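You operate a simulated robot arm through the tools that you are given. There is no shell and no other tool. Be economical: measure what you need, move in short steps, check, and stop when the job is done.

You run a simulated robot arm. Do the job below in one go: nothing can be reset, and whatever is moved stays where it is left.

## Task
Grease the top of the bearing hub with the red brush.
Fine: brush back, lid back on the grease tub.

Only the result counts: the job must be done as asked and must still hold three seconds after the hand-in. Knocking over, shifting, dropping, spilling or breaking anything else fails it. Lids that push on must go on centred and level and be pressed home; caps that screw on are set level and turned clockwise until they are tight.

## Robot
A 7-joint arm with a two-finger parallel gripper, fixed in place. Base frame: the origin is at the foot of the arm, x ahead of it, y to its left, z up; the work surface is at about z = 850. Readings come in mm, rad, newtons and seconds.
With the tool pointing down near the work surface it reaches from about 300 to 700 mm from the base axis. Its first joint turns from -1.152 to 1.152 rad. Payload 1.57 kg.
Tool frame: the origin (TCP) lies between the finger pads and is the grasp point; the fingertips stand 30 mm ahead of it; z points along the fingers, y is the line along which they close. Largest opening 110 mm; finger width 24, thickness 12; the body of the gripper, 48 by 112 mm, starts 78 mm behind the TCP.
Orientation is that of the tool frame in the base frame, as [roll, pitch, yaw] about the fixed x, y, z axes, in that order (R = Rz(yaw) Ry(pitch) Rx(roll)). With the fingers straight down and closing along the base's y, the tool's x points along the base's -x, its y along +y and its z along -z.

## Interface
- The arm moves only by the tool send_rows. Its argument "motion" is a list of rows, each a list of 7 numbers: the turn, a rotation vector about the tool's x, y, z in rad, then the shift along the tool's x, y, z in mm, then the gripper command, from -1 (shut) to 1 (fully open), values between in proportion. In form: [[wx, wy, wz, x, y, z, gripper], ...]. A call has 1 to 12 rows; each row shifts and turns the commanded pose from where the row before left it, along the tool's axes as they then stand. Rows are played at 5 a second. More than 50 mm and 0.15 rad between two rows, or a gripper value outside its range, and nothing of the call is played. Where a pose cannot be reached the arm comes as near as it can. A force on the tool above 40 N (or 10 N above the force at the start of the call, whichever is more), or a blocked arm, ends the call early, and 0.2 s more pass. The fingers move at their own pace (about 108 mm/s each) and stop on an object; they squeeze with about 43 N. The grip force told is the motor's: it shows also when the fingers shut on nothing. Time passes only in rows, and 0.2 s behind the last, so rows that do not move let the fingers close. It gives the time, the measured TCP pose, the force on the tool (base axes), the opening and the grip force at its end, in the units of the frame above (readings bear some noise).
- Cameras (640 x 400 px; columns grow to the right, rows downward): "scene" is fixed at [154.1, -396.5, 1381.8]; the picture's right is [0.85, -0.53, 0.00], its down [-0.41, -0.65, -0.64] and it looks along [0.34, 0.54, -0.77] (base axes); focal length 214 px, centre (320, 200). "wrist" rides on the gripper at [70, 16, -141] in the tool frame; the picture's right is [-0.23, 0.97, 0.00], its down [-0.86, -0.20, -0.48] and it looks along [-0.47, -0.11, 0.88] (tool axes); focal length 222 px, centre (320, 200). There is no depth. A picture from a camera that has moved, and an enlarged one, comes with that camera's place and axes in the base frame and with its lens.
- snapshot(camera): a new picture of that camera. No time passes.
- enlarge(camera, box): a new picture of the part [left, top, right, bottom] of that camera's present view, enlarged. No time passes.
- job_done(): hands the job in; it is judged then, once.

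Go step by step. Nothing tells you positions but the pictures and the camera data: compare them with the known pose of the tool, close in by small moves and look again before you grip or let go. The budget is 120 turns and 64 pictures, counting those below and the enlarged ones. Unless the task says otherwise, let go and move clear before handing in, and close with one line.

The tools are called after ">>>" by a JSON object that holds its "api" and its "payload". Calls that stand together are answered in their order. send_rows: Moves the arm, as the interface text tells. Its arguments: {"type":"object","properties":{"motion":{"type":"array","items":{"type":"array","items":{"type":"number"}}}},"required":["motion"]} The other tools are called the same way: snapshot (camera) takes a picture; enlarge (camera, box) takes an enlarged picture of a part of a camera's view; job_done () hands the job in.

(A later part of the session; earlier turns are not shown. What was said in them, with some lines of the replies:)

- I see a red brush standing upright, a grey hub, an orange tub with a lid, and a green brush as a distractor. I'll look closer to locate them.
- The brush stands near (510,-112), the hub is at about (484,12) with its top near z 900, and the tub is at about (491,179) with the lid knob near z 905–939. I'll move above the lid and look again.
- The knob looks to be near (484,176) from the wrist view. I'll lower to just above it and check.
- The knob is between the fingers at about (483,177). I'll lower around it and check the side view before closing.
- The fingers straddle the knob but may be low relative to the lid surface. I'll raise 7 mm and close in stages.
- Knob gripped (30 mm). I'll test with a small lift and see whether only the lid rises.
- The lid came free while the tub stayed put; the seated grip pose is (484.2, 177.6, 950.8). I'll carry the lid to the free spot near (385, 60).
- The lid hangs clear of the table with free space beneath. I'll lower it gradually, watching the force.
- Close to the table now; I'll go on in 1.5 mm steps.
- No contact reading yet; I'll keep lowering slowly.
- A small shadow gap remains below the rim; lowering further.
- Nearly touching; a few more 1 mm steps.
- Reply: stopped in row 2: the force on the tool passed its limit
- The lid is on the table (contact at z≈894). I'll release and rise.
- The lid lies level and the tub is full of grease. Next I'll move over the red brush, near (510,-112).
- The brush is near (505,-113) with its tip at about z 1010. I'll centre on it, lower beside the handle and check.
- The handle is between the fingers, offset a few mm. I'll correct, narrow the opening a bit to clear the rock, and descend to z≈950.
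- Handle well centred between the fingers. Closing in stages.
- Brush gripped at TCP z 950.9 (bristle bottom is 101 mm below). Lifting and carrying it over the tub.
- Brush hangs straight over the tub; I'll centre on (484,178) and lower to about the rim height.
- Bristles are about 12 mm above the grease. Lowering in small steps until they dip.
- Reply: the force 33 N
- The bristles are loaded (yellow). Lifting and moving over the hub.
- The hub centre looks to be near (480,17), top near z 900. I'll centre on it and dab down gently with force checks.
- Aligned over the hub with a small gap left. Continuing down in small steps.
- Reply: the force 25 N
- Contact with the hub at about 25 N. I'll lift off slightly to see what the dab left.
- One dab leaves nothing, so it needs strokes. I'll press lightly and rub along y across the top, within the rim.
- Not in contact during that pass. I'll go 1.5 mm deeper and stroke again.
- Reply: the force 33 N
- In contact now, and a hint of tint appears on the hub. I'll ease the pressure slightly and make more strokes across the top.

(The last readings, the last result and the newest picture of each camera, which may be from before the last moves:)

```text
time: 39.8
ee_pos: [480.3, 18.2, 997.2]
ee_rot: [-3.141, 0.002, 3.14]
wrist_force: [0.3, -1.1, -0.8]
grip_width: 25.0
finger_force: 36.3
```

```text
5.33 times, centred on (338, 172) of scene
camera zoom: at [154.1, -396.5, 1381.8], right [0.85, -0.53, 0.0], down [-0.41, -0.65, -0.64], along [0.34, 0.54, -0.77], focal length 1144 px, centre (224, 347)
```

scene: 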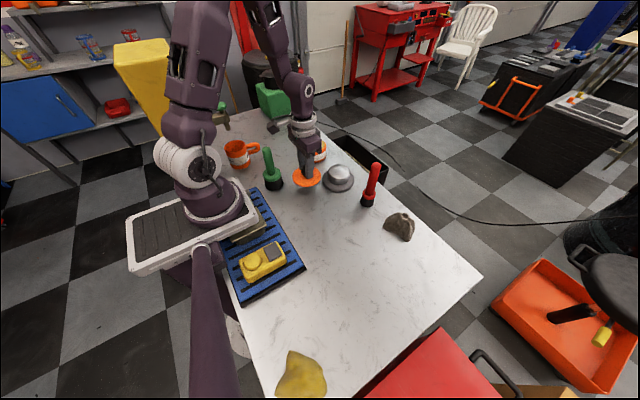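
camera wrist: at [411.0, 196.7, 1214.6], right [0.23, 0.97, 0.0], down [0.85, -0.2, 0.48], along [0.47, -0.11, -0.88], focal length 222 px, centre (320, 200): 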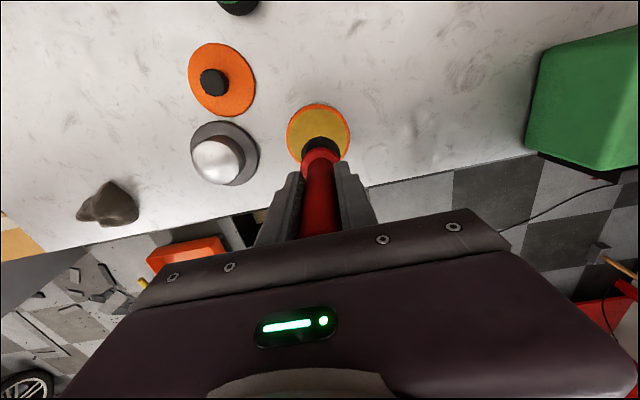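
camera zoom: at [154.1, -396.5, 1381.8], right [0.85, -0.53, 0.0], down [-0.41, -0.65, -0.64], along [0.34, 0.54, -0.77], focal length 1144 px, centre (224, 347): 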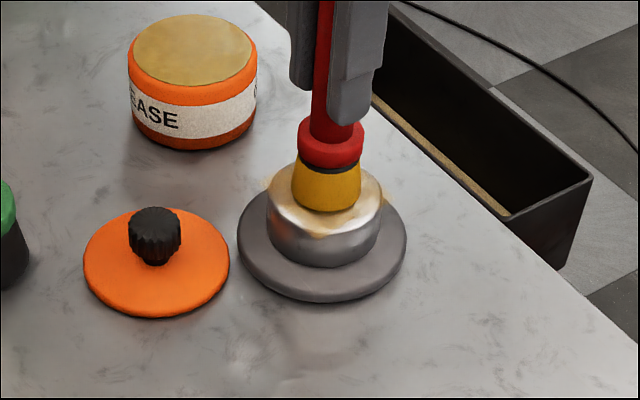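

A tan film is building up on the top. I'll press half a millimetre more and continue with a fuller pattern.

>>> {"api": "send_rows", "payload": {"motion": [[0, 0, 0, 0, 0, 0.5, -1], [0, 0, 0, 0, 5, 0, -1], [0, 0, 0, 5, 2, 0, -1], [0, 0, 0, 4, -4, 0, -1], [0, 0, 0, 0, -5, 0, -1], [0, 0, 0, 0, -5, 0, -1], [0, 0, 0, -5, -2, 0, -1], [0, 0, 0, -5, 0, 0, -1], [0, 0, 0, -5, 0, 0, -1], [0, 0, 0, -5, 4, 0, -1], [0, 0, 0, 0, 5, 0, -1], [0, 0, 0, 3, 4, 0, -1]]}}

>>> {"api": "send_rows", "payload": {"motion": [[0, 0, 0, 4, 0, 0, -1], [0, 0, 0, 4, 0, 0, -1], [0, 0, 0, 0, -6, 0, -1], [0, 0, 0, 0, -6, 0, -1], [0, 0, 0, 0, -4, 0, -1], [0, 0, 0, 0, 6, 0, -1], [0, 0, 0, 0, 6, 0, -1], [0, 0, 0, 0, 0, -12, -1], [0, 0, 0, 0, 0, -25, -1], [0, 0, 0, -35, 0, 0, -1], [0, 0, 0, 0, 0, 0, -1]]}}

>>> {"api": "enlarge", "payload": {"camera": "wrist", "box": [220, 60, 420, 235]}}

>>> {"api": "enlarge", "payload": {"camera": "scene", "box": [290, 135, 386, 210]}}

```text
time: 42.4
ee_pos: [488.6, 22.4, 997.9]
ee_rot: [3.14, 0.001, -3.141]
wrist_force: [0.2, -0.3, -0.4]
grip_width: 25.0
finger_force: 36.8
```

```text
time: 44.8
ee_pos: [514.9, 17.6, 1036.2]
ee_rot: [-3.141, 0.0, 3.141]
wrist_force: [0.2, 0.1, -0.6]
grip_width: 25.0
finger_force: 36.8
```

```text
2.29 times, centred on (320, 148) of wrist
camera zoom: at [444.8, 34.8, 1178.3], right [0.23, 0.97, 0.0], down [0.85, -0.2, 0.48], along [0.47, -0.11, -0.88], focal length 508 px, centre (320, 320)
```

zoom: 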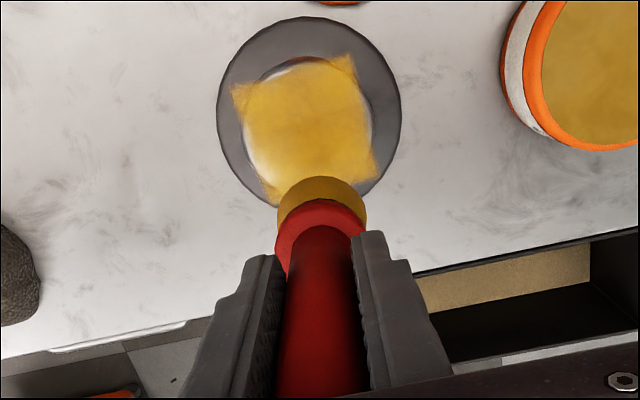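

```text
5.33 times, centred on (338, 172) of scene
camera zoom: at [154.1, -396.5, 1381.8], right [0.85, -0.53, 0.0], down [-0.41, -0.65, -0.64], along [0.34, 0.54, -0.77], focal length 1144 px, centre (224, 347)
```

zoom: 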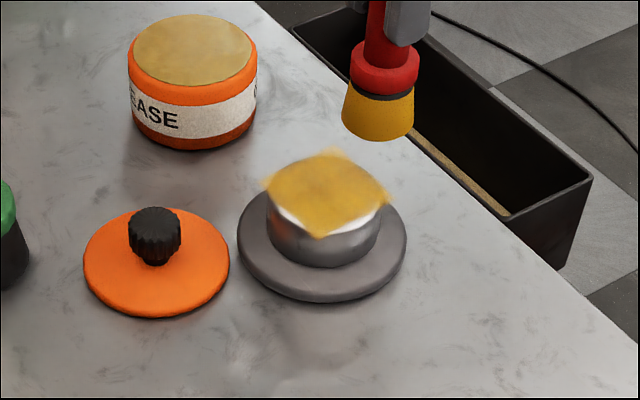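

The top is nearly covered with a yellow layer. One more rubbing round along the edge will make it sure.

>>> {"api": "send_rows", "payload": {"motion": [[0, 0, 0, 35, 0, 0, -1], [0, 0, 0, 0, -11, 20, -1], [0, 0, 0, 0, 0, 14, -1], [0, 0, 0, 0, 0, 3, -1], [0, 0, 0, 0, 0, 2, -1], [0, 0, 0, 0, 0, 0.8, -1], [0, 0, 0, 0, 0, 0, -1]]}}

```text
time: 46.4
ee_pos: [479.7, 6.1, 995.8]
ee_rot: [3.14, 0.005, -3.139]
wrist_force: [-0.8, 1.2, 32.9]
grip_width: 25.4
finger_force: 36.6
```

In contact; now a circular stroke with eased pressure, then lift and look.

>>> {"api": "send_rows", "payload": {"motion": [[0, 0, 0, 0, 0, -0.7, -1], [0, 0, 0, -7.8, 3.2, 0, -1], [0, 0, 0, -3.2, 7.8, 0, -1], [0, 0, 0, 3.2, 7.8, 0, -1], [0, 0, 0, 7.8, 3.2, 0, -1], [0, 0, 0, 7.8, -3.2, 0, -1], [0, 0, 0, 3.2, -7.8, 0, -1], [0, 0, 0, -3.2, -7.8, 0, -1], [0, 0, 0, -7.8, -3.2, 0, -1], [0, 0, 0, 0, 0, -12, -1], [0, 0, 0, 0, 0, -40, -1], [0, 0, 0, 0, -40, 0, -1]]}}

>>> {"api": "enlarge", "payload": {"camera": "scene", "box": [290, 125, 418, 215]}}

```text
time: 49.0
ee_pos: [478.7, -33.5, 1047.7]
ee_rot: [3.139, 0.0, -3.139]
wrist_force: [-0.2, -0.6, -1.5]
grip_width: 24.7
finger_force: 37.1
```

```text
4.44 times, centred on (354, 170) of scene
camera zoom: at [154.2, -396.5, 1381.8], right [0.85, -0.53, 0.0], down [-0.41, -0.65, -0.64], along [0.34, 0.54, -0.77], focal length 953 px, centre (169, 333)
```

zoom: 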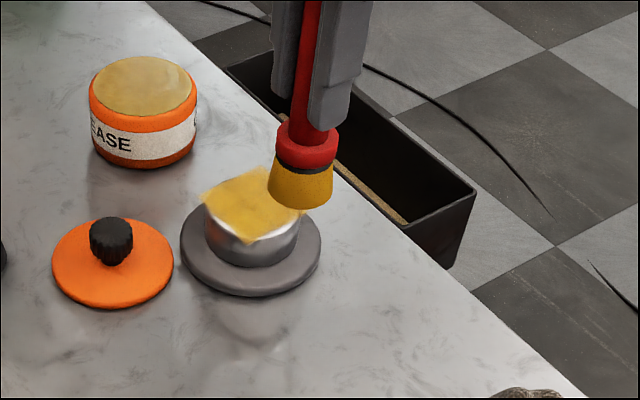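

The hub top is well coated. Returning the brush to its original spot (502,-111).

>>> {"api": "send_rows", "payload": {"motion": [[0, 0, 0, -11.5, -38, 0, -1], [0, 0, 0, -11.5, -39.5, 0, -1], [0, 0, 0, 0, 0, 35, -1], [0, 0, 0, 0, 0, 30, -1], [0, 0, 0, 0, 0, 20, -1], [0, 0, 0, 0, 0, 6, -1], [0, 0, 0, 0, 0, 0, -1]]}}

>>> {"api": "enlarge", "payload": {"camera": "scene", "box": [324, 145, 420, 215]}}

```text
time: 50.6
ee_pos: [503.5, -111.2, 954.5]
ee_rot: [-3.142, 0.002, 3.142]
wrist_force: [0.7, -0.4, -1.5]
grip_width: 24.8
finger_force: 36.4
```

```text
5.71 times, centred on (372, 180) of scene
camera zoom: at [154.1, -396.5, 1381.8], right [0.85, -0.53, 0.0], down [-0.41, -0.65, -0.64], along [0.34, 0.54, -0.77], focal length 1226 px, centre (23, 314)
```

zoom: 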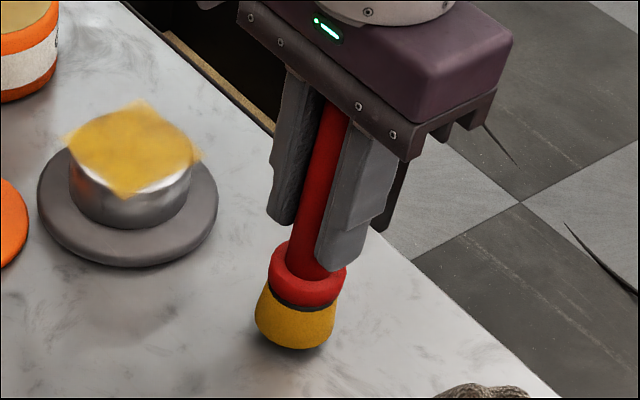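

The brush is a few mm above its old place. Lowering gently to contact.

>>> {"api": "send_rows", "payload": {"motion": [[0, 0, 0, 1.5, 0, 1.5, -1], [0, 0, 0, 0, 0, 1, -1], [0, 0, 0, 0, 0, 1, -1], [0, 0, 0, 0, 0, 0, -1]]}}

```text
time: 51.6
ee_pos: [501.4, -110.9, 951.6]
ee_rot: [3.14, 0.003, -3.141]
wrist_force: [0.0, -0.5, -1.1]
grip_width: 24.9
finger_force: 36.6
```

>>> {"api": "send_rows", "payload": {"motion": [[0, 0, 0, 0, 0, 1, -1], [0, 0, 0, 0, 0, 1, -1], [0, 0, 0, 0, 0, 0, -1]]}}

```text
time: 52.4
ee_pos: [501.0, -110.3, 949.6]
ee_rot: [-3.141, 0.001, -3.141]
wrist_force: [0.2, 0.1, -0.2]
grip_width: 25.1
finger_force: 37.1
```

>>> {"api": "send_rows", "payload": {"motion": [[0, 0, 0, 0, 0, 1, -1], [0, 0, 0, 0, 0, 0, -1]]}}

>>> {"api": "enlarge", "payload": {"camera": "scene", "box": [340, 170, 396, 210]}}

```text
time: 53.0
ee_pos: [502.3, -110.4, 949.8]
ee_rot: [3.141, 0.002, 3.141]
wrist_force: [-0.1, 0.3, -0.7]
grip_width: 25.1
finger_force: 36.5
```

```text
10.00 times, centred on (368, 190) of scene
camera zoom: at [154.1, -396.5, 1381.8], right [0.85, -0.53, 0.0], down [-0.41, -0.65, -0.64], along [0.34, 0.54, -0.77], focal length 2145 px, centre (-160, 300)
```

zoom: 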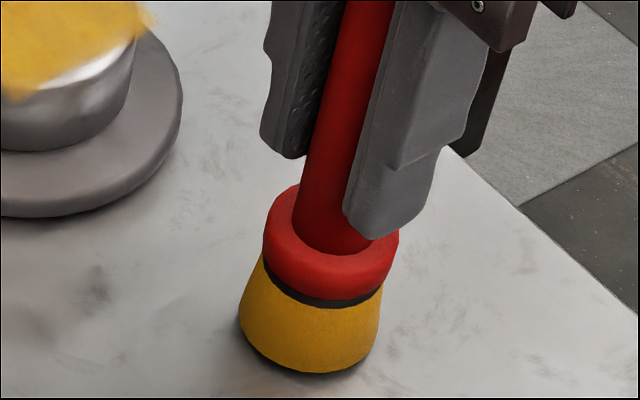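

Still a hair above; continuing by 1 mm steps.

>>> {"api": "send_rows", "payload": {"motion": [[0, 0, 0, 0, 0, 0.7, -1], [0, 0, 0, 0, 0, 0.7, -1], [0, 0, 0, 0, 0, 0, -1]]}}

```text
time: 53.8
ee_pos: [501.6, -110.5, 949.0]
ee_rot: [-3.141, 0.005, -3.139]
wrist_force: [-3.3, 1.4, 19.1]
grip_width: 25.0
finger_force: 36.8
```

Contact at about 19 N. Easing slightly and opening gently, then rising straight up.

>>> {"api": "send_rows", "payload": {"motion": [[0, 0, 0, 0, 0, -0.7, -1], [0, 0, 0, 0, 0, 0, -0.45], [0, 0, 0, 0, 0, 0, -0.3], [0, 0, 0, 0, 0, 0, 0], [0, 0, 0, 0, 0, 0, 0.3], [0, 0, 0, 0, 0, 0, 0.3], [0, 0, 0, 0, 0, -30, 0.3], [0, 0, 0, 0, 0, -45, 0.3], [0, 0, 0, 0, 0, -45, 0.3], [0, 0, 0, 0, 0, -30, 0.3], [0, 0, 0, 0, 0, 0, 0.3]]}}

>>> {"api": "enlarge", "payload": {"camera": "scene", "box": [272, 125, 432, 225]}}

```text
time: 56.2
ee_pos: [500.5, -111.8, 1098.7]
ee_rot: [3.141, 0.0, 3.141]
wrist_force: [0.2, 0.1, 0.0]
grip_width: 71.5
finger_force: 0.2
```

```text
4.00 times, centred on (352, 175) of scene
camera zoom: at [154.1, -396.5, 1381.8], right [0.85, -0.53, 0.0], down [-0.41, -0.65, -0.64], along [0.34, 0.54, -0.77], focal length 858 px, centre (192, 300)
```

zoom: 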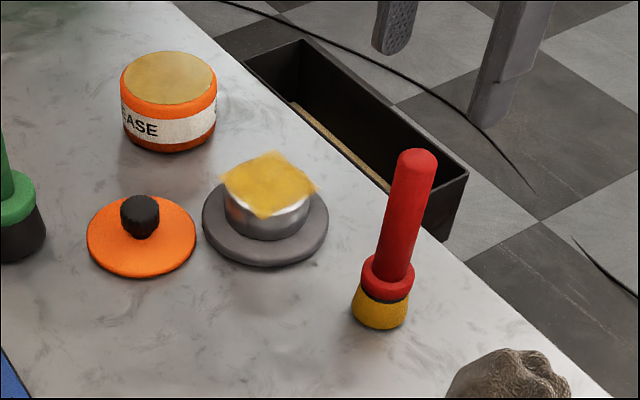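

The brush stands back where it was. Now back to the lid at (384.5,58).

>>> {"api": "send_rows", "payload": {"motion": [[0, 0, 0, 23, 34, 0, 0.3], [0, 0, 0, 23, 34, 0, 0.3], [0, 0, 0, 23, 34, 0, 0.3], [0, 0, 0, 23, 34, 0, 0.3], [0, 0, 0, 24.5, 34, 0, 0.3], [0, 0, 0, 0, 0, 40, 0.3], [0, 0, 0, 0, 0, 45, 0.3], [0, 0, 0, 0, 0, 45, 0.3], [0, 0, 0, 0, 0, 30, 0.3], [0, 0, 0, 0, 0, 0, 0.3]]}}

>>> {"api": "enlarge", "payload": {"camera": "wrist", "box": [220, 110, 420, 235]}}

>>> {"api": "enlarge", "payload": {"camera": "scene", "box": [264, 140, 344, 195]}}

```text
time: 58.4
ee_pos: [386.4, 57.8, 938.6]
ee_rot: [-3.141, 0.003, 3.141]
wrist_force: [1.0, -0.7, -0.5]
grip_width: 71.5
finger_force: 0.2
```

```text
3.20 times, centred on (320, 172) of wrist
camera zoom: at [315.4, 73.9, 1079.7], right [0.23, 0.97, 0.0], down [0.85, -0.2, 0.48], along [0.47, -0.11, -0.88], focal length 711 px, centre (320, 288)
```

zoom: 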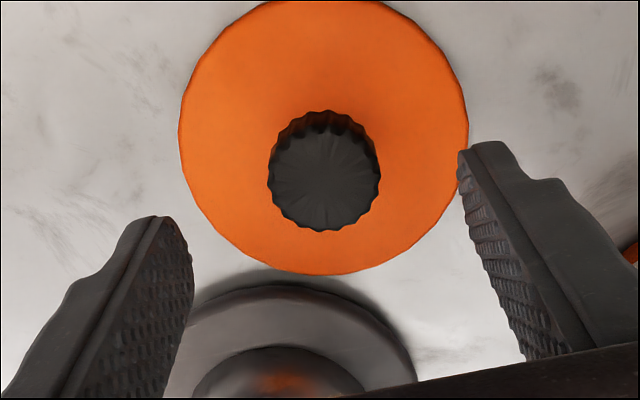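

```text
7.27 times, centred on (304, 168) of scene
camera zoom: at [154.1, -396.5, 1381.8], right [0.85, -0.53, 0.0], down [-0.41, -0.65, -0.64], along [0.34, 0.54, -0.77], focal length 1560 px, centre (436, 436)
```

zoom: 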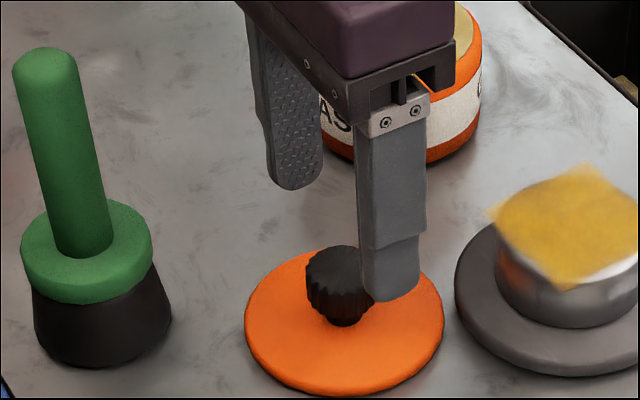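

Lid and knob are centred between the fingers. Descending to the earlier grip height and gripping.

>>> {"api": "send_rows", "payload": {"motion": [[0, 0, 0, 2, 0.5, 20, 0.3], [0, 0, 0, 0, 0, 16, 0.3], [0, 0, 0, 0, 0, 7, 0.3], [0, 0, 0, 0, 0, 0, 0], [0, 0, 0, 0, 0, 0, -0.25], [0, 0, 0, 0, 0, 0, -0.4], [0, 0, 0, 0, 0, 0, -1], [0, 0, 0, 0, 0, 0, -1], [0, 0, 0, 0, 0, 0, -1]]}}

```text
time: 60.4
ee_pos: [382.6, 60.3, 895.7]
ee_rot: [3.14, 0.004, -3.142]
wrist_force: [-0.4, 0.4, 0.4]
grip_width: 30.1
finger_force: 39.6
```

Gripped. I'll lift a little and take a settled pose reading.

>>> {"api": "send_rows", "payload": {"motion": [[0, 0, 0, 0, 0, -10, -1], [0, 0, 0, 0, 0, -40, -1], [0, 0, 0, 0, 0, -40, -1], [0, 0, 0, 0, 0, 0, -1]]}}

>>> {"api": "send_rows", "payload": {"motion": [[0, 0, 0, 0, 0, 0, -1]]}}

>>> {"api": "send_rows", "payload": {"motion": [[0, 0, 0, 0, 0, 0, -1]]}}

```text
time: 61.4
ee_pos: [383.1, 58.9, 986.6]
ee_rot: [3.14, 0.004, 3.141]
wrist_force: [0.1, 0.1, 0.1]
grip_width: 30.3
finger_force: 39.6
```

```text
time: 61.8
ee_pos: [381.6, 60.2, 986.5]
ee_rot: [-3.139, 0.001, 3.141]
wrist_force: [0.5, -0.5, -0.3]
grip_width: 30.0
finger_force: 39.8
```

```text
time: 62.2
ee_pos: [381.3, 59.4, 986.0]
ee_rot: [3.142, 0.002, 3.142]
wrist_force: [0.9, 0.1, 0.3]
grip_width: 30.3
finger_force: 39.7
```

The lid is held about 2 mm further out in x than before, so the target over the tub is (481.8,177.6). Carrying it there.

>>> {"api": "send_rows", "payload": {"motion": [[0, 0, 0, 0, 0, -14, -1], [0, 0, 0, -20, 23.6, 0, -1], [0, 0, 0, -20, 23.6, 0, -1], [0, 0, 0, -20, 23.6, 0, -1], [0, 0, 0, -20, 23.6, 0, -1], [0, 0, 0, -19.5, 23.7, 0, -1], [0, 0, 0, 0, 0, 15, -1], [0, 0, 0, 0, 0, 10, -1], [0, 0, 0, 0, 0, 0, -1], [0, 0, 0, 0, 0, 0, -1]]}}

>>> {"api": "send_rows", "payload": {"motion": [[0, 0, 0, 0, 0, 0, -1]]}}

>>> {"api": "enlarge", "payload": {"camera": "scene", "box": [272, 110, 368, 170]}}

>>> {"api": "enlarge", "payload": {"camera": "wrist", "box": [220, 110, 420, 235]}}

```text
time: 64.4
ee_pos: [481.9, 178.5, 976.6]
ee_rot: [-3.141, 0.002, -3.141]
wrist_force: [-0.2, -0.1, -0.8]
grip_width: 30.1
finger_force: 39.3
```

```text
time: 64.8
ee_pos: [482.3, 177.9, 975.4]
ee_rot: [-3.14, 0.003, -3.141]
wrist_force: [-0.4, 0.0, 0.6]
grip_width: 30.1
finger_force: 39.8
```

```text
6.67 times, centred on (320, 140) of scene
camera zoom: at [154.1, -396.5, 1381.8], right [0.85, -0.53, 0.0], down [-0.41, -0.65, -0.64], along [0.34, 0.54, -0.77], focal length 1430 px, centre (320, 600)
```

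zoom: 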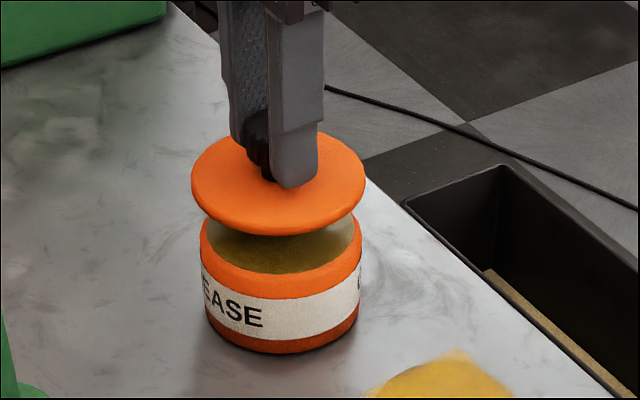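

```text
3.20 times, centred on (320, 172) of wrist
camera zoom: at [411.9, 195.3, 1117.7], right [0.23, 0.97, 0.0], down [0.85, -0.2, 0.48], along [0.47, -0.11, -0.88], focal length 711 px, centre (320, 288)
```

zoom: 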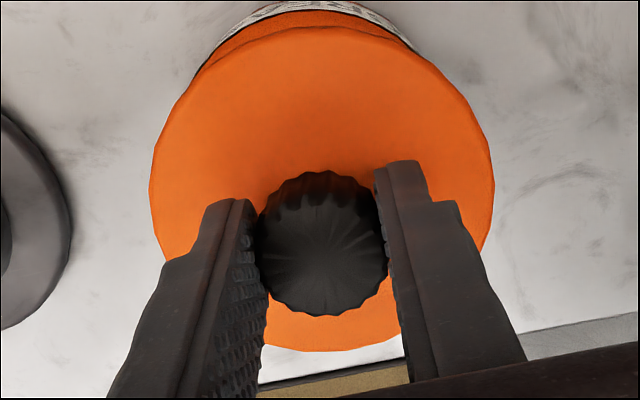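

The lid is aligned above the tub. Lowering it onto the rim in small steps.

>>> {"api": "send_rows", "payload": {"motion": [[0, 0, 0, 0, 0, 10, -1], [0, 0, 0, 0, 0, 7, -1], [0, 0, 0, 0, 0, 3, -1], [0, 0, 0, 0, 0, 0, -1]]}}

>>> {"api": "enlarge", "payload": {"camera": "scene", "box": [272, 110, 368, 170]}}

```text
time: 65.8
ee_pos: [483.0, 178.4, 955.4]
ee_rot: [3.14, 0.002, -3.139]
wrist_force: [-0.6, 0.0, -0.1]
grip_width: 29.9
finger_force: 39.1
```

```text
6.67 times, centred on (320, 140) of scene
camera zoom: at [154.1, -396.5, 1381.8], right [0.85, -0.53, 0.0], down [-0.41, -0.65, -0.64], along [0.34, 0.54, -0.77], focal length 1430 px, centre (320, 600)
```

zoom: 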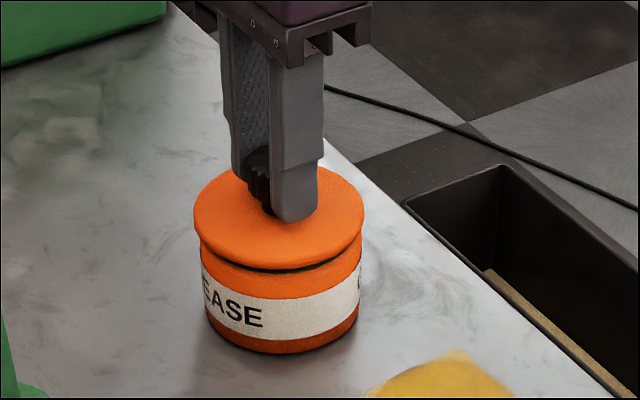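

Alignment matches the removal picture. Pressing down the last few mm.

>>> {"api": "send_rows", "payload": {"motion": [[0, 0, 0, 0, 0, 1.5, -1], [0, 0, 0, 0, 0, 1, -1], [0, 0, 0, 0, 0, 1, -1], [0, 0, 0, 0, 0, 0, -1]]}}

```text
time: 66.8
ee_pos: [481.5, 178.5, 951.7]
ee_rot: [-3.141, 0.002, -3.141]
wrist_force: [1.1, -0.1, 0.1]
grip_width: 30.0
finger_force: 39.1
```

>>> {"api": "send_rows", "payload": {"motion": [[0, 0, 0, 0, 0, 1, -1], [0, 0, 0, 0, 0, 1, -1], [0, 0, 0, 0, 0, 0.5, -1], [0, 0, 0, 0, 0, 0, -1]]}}

>>> {"api": "enlarge", "payload": {"camera": "scene", "box": [272, 110, 368, 170]}}

```text
time: 67.8
ee_pos: [482.1, 175.8, 950.7]
ee_rot: [-3.14, 0.002, -3.141]
wrist_force: [-5.8, -3.1, 11.5]
grip_width: 30.2
finger_force: 39.3
stopped in row 4: the force on the tool passed its limit (the readings are from after the stop); the commanded pose is now the measured one
```

```text
6.67 times, centred on (320, 140) of scene
camera zoom: at [153.8, -396.6, 1381.8], right [0.85, -0.53, 0.0], down [-0.41, -0.65, -0.64], along [0.34, 0.54, -0.77], focal length 1430 px, centre (320, 600)
```

zoom: 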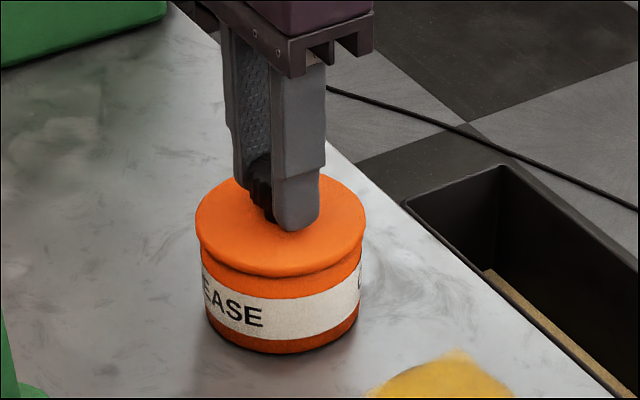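

The lid is down on the rim, pressed past 40 N, and looks just like the starting picture. Releasing and rising.

>>> {"api": "send_rows", "payload": {"motion": [[0, 0, 0, 0, 1, 0, -1], [0, 0, 0, 0, 0, 0, -0.35], [0, 0, 0, 0, 0, 0, -0.1], [0, 0, 0, 0, 0, 0, 0.2], [0, 0, 0, 0, 0, 0, 0.3], [0, 0, 0, 0, 0, -20, 0.3], [0, 0, 0, 0, 0, -45, 0.3], [0, 0, 0, 0, 0, -45, 0.3], [0, 0, 0, 0, 0, 0, 0.3]]}}

>>> {"api": "enlarge", "payload": {"camera": "scene", "box": [272, 110, 368, 170]}}

>>> {"api": "snapshot", "payload": {"camera": "wrist"}}

```text
time: 69.8
ee_pos: [483.1, 179.2, 1061.3]
ee_rot: [3.141, 0.004, 3.14]
wrist_force: [-0.8, 0.5, -0.2]
grip_width: 71.3
finger_force: 0.0
```

```text
6.67 times, centred on (320, 140) of scene
camera zoom: at [154.1, -396.5, 1381.8], right [0.85, -0.53, 0.0], down [-0.41, -0.65, -0.64], along [0.34, 0.54, -0.77], focal length 1430 px, centre (320, 600)
```

zoom: 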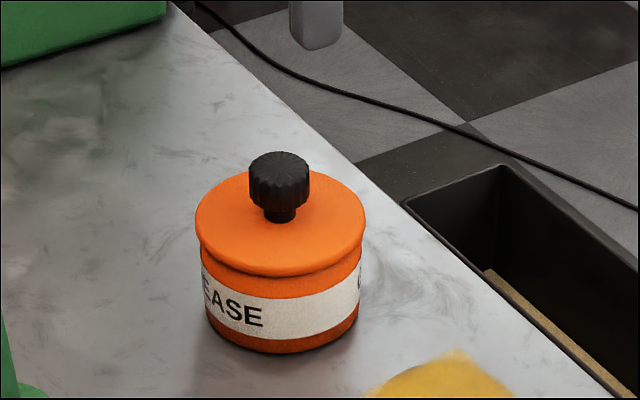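

```text
10 pictures are left
camera wrist: at [412.4, 195.4, 1203.8], right [0.23, 0.97, 0.0], down [0.85, -0.2, 0.48], along [0.47, -0.11, -0.88], focal length 222 px, centre (320, 200)
```

wrist: 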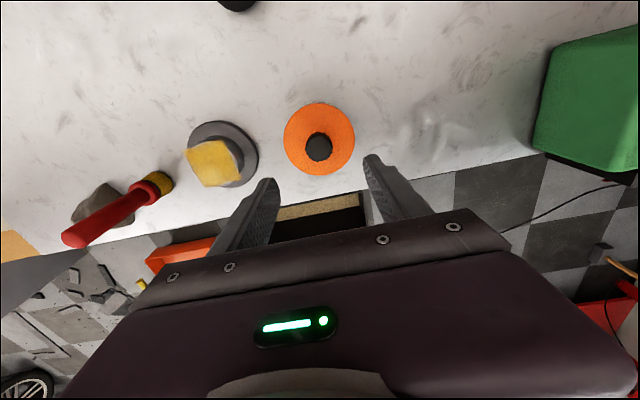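

The lid is seated level, the brush stands in its place, and the hub top is greased. Handing in.

>>> {"api": "job_done", "payload": {}}

```text
The job is handed in.
```

I greased the top of the bearing hub with the red brush, stood the brush back in its place, and pressed the lid back onto the grease tub, level and centred.
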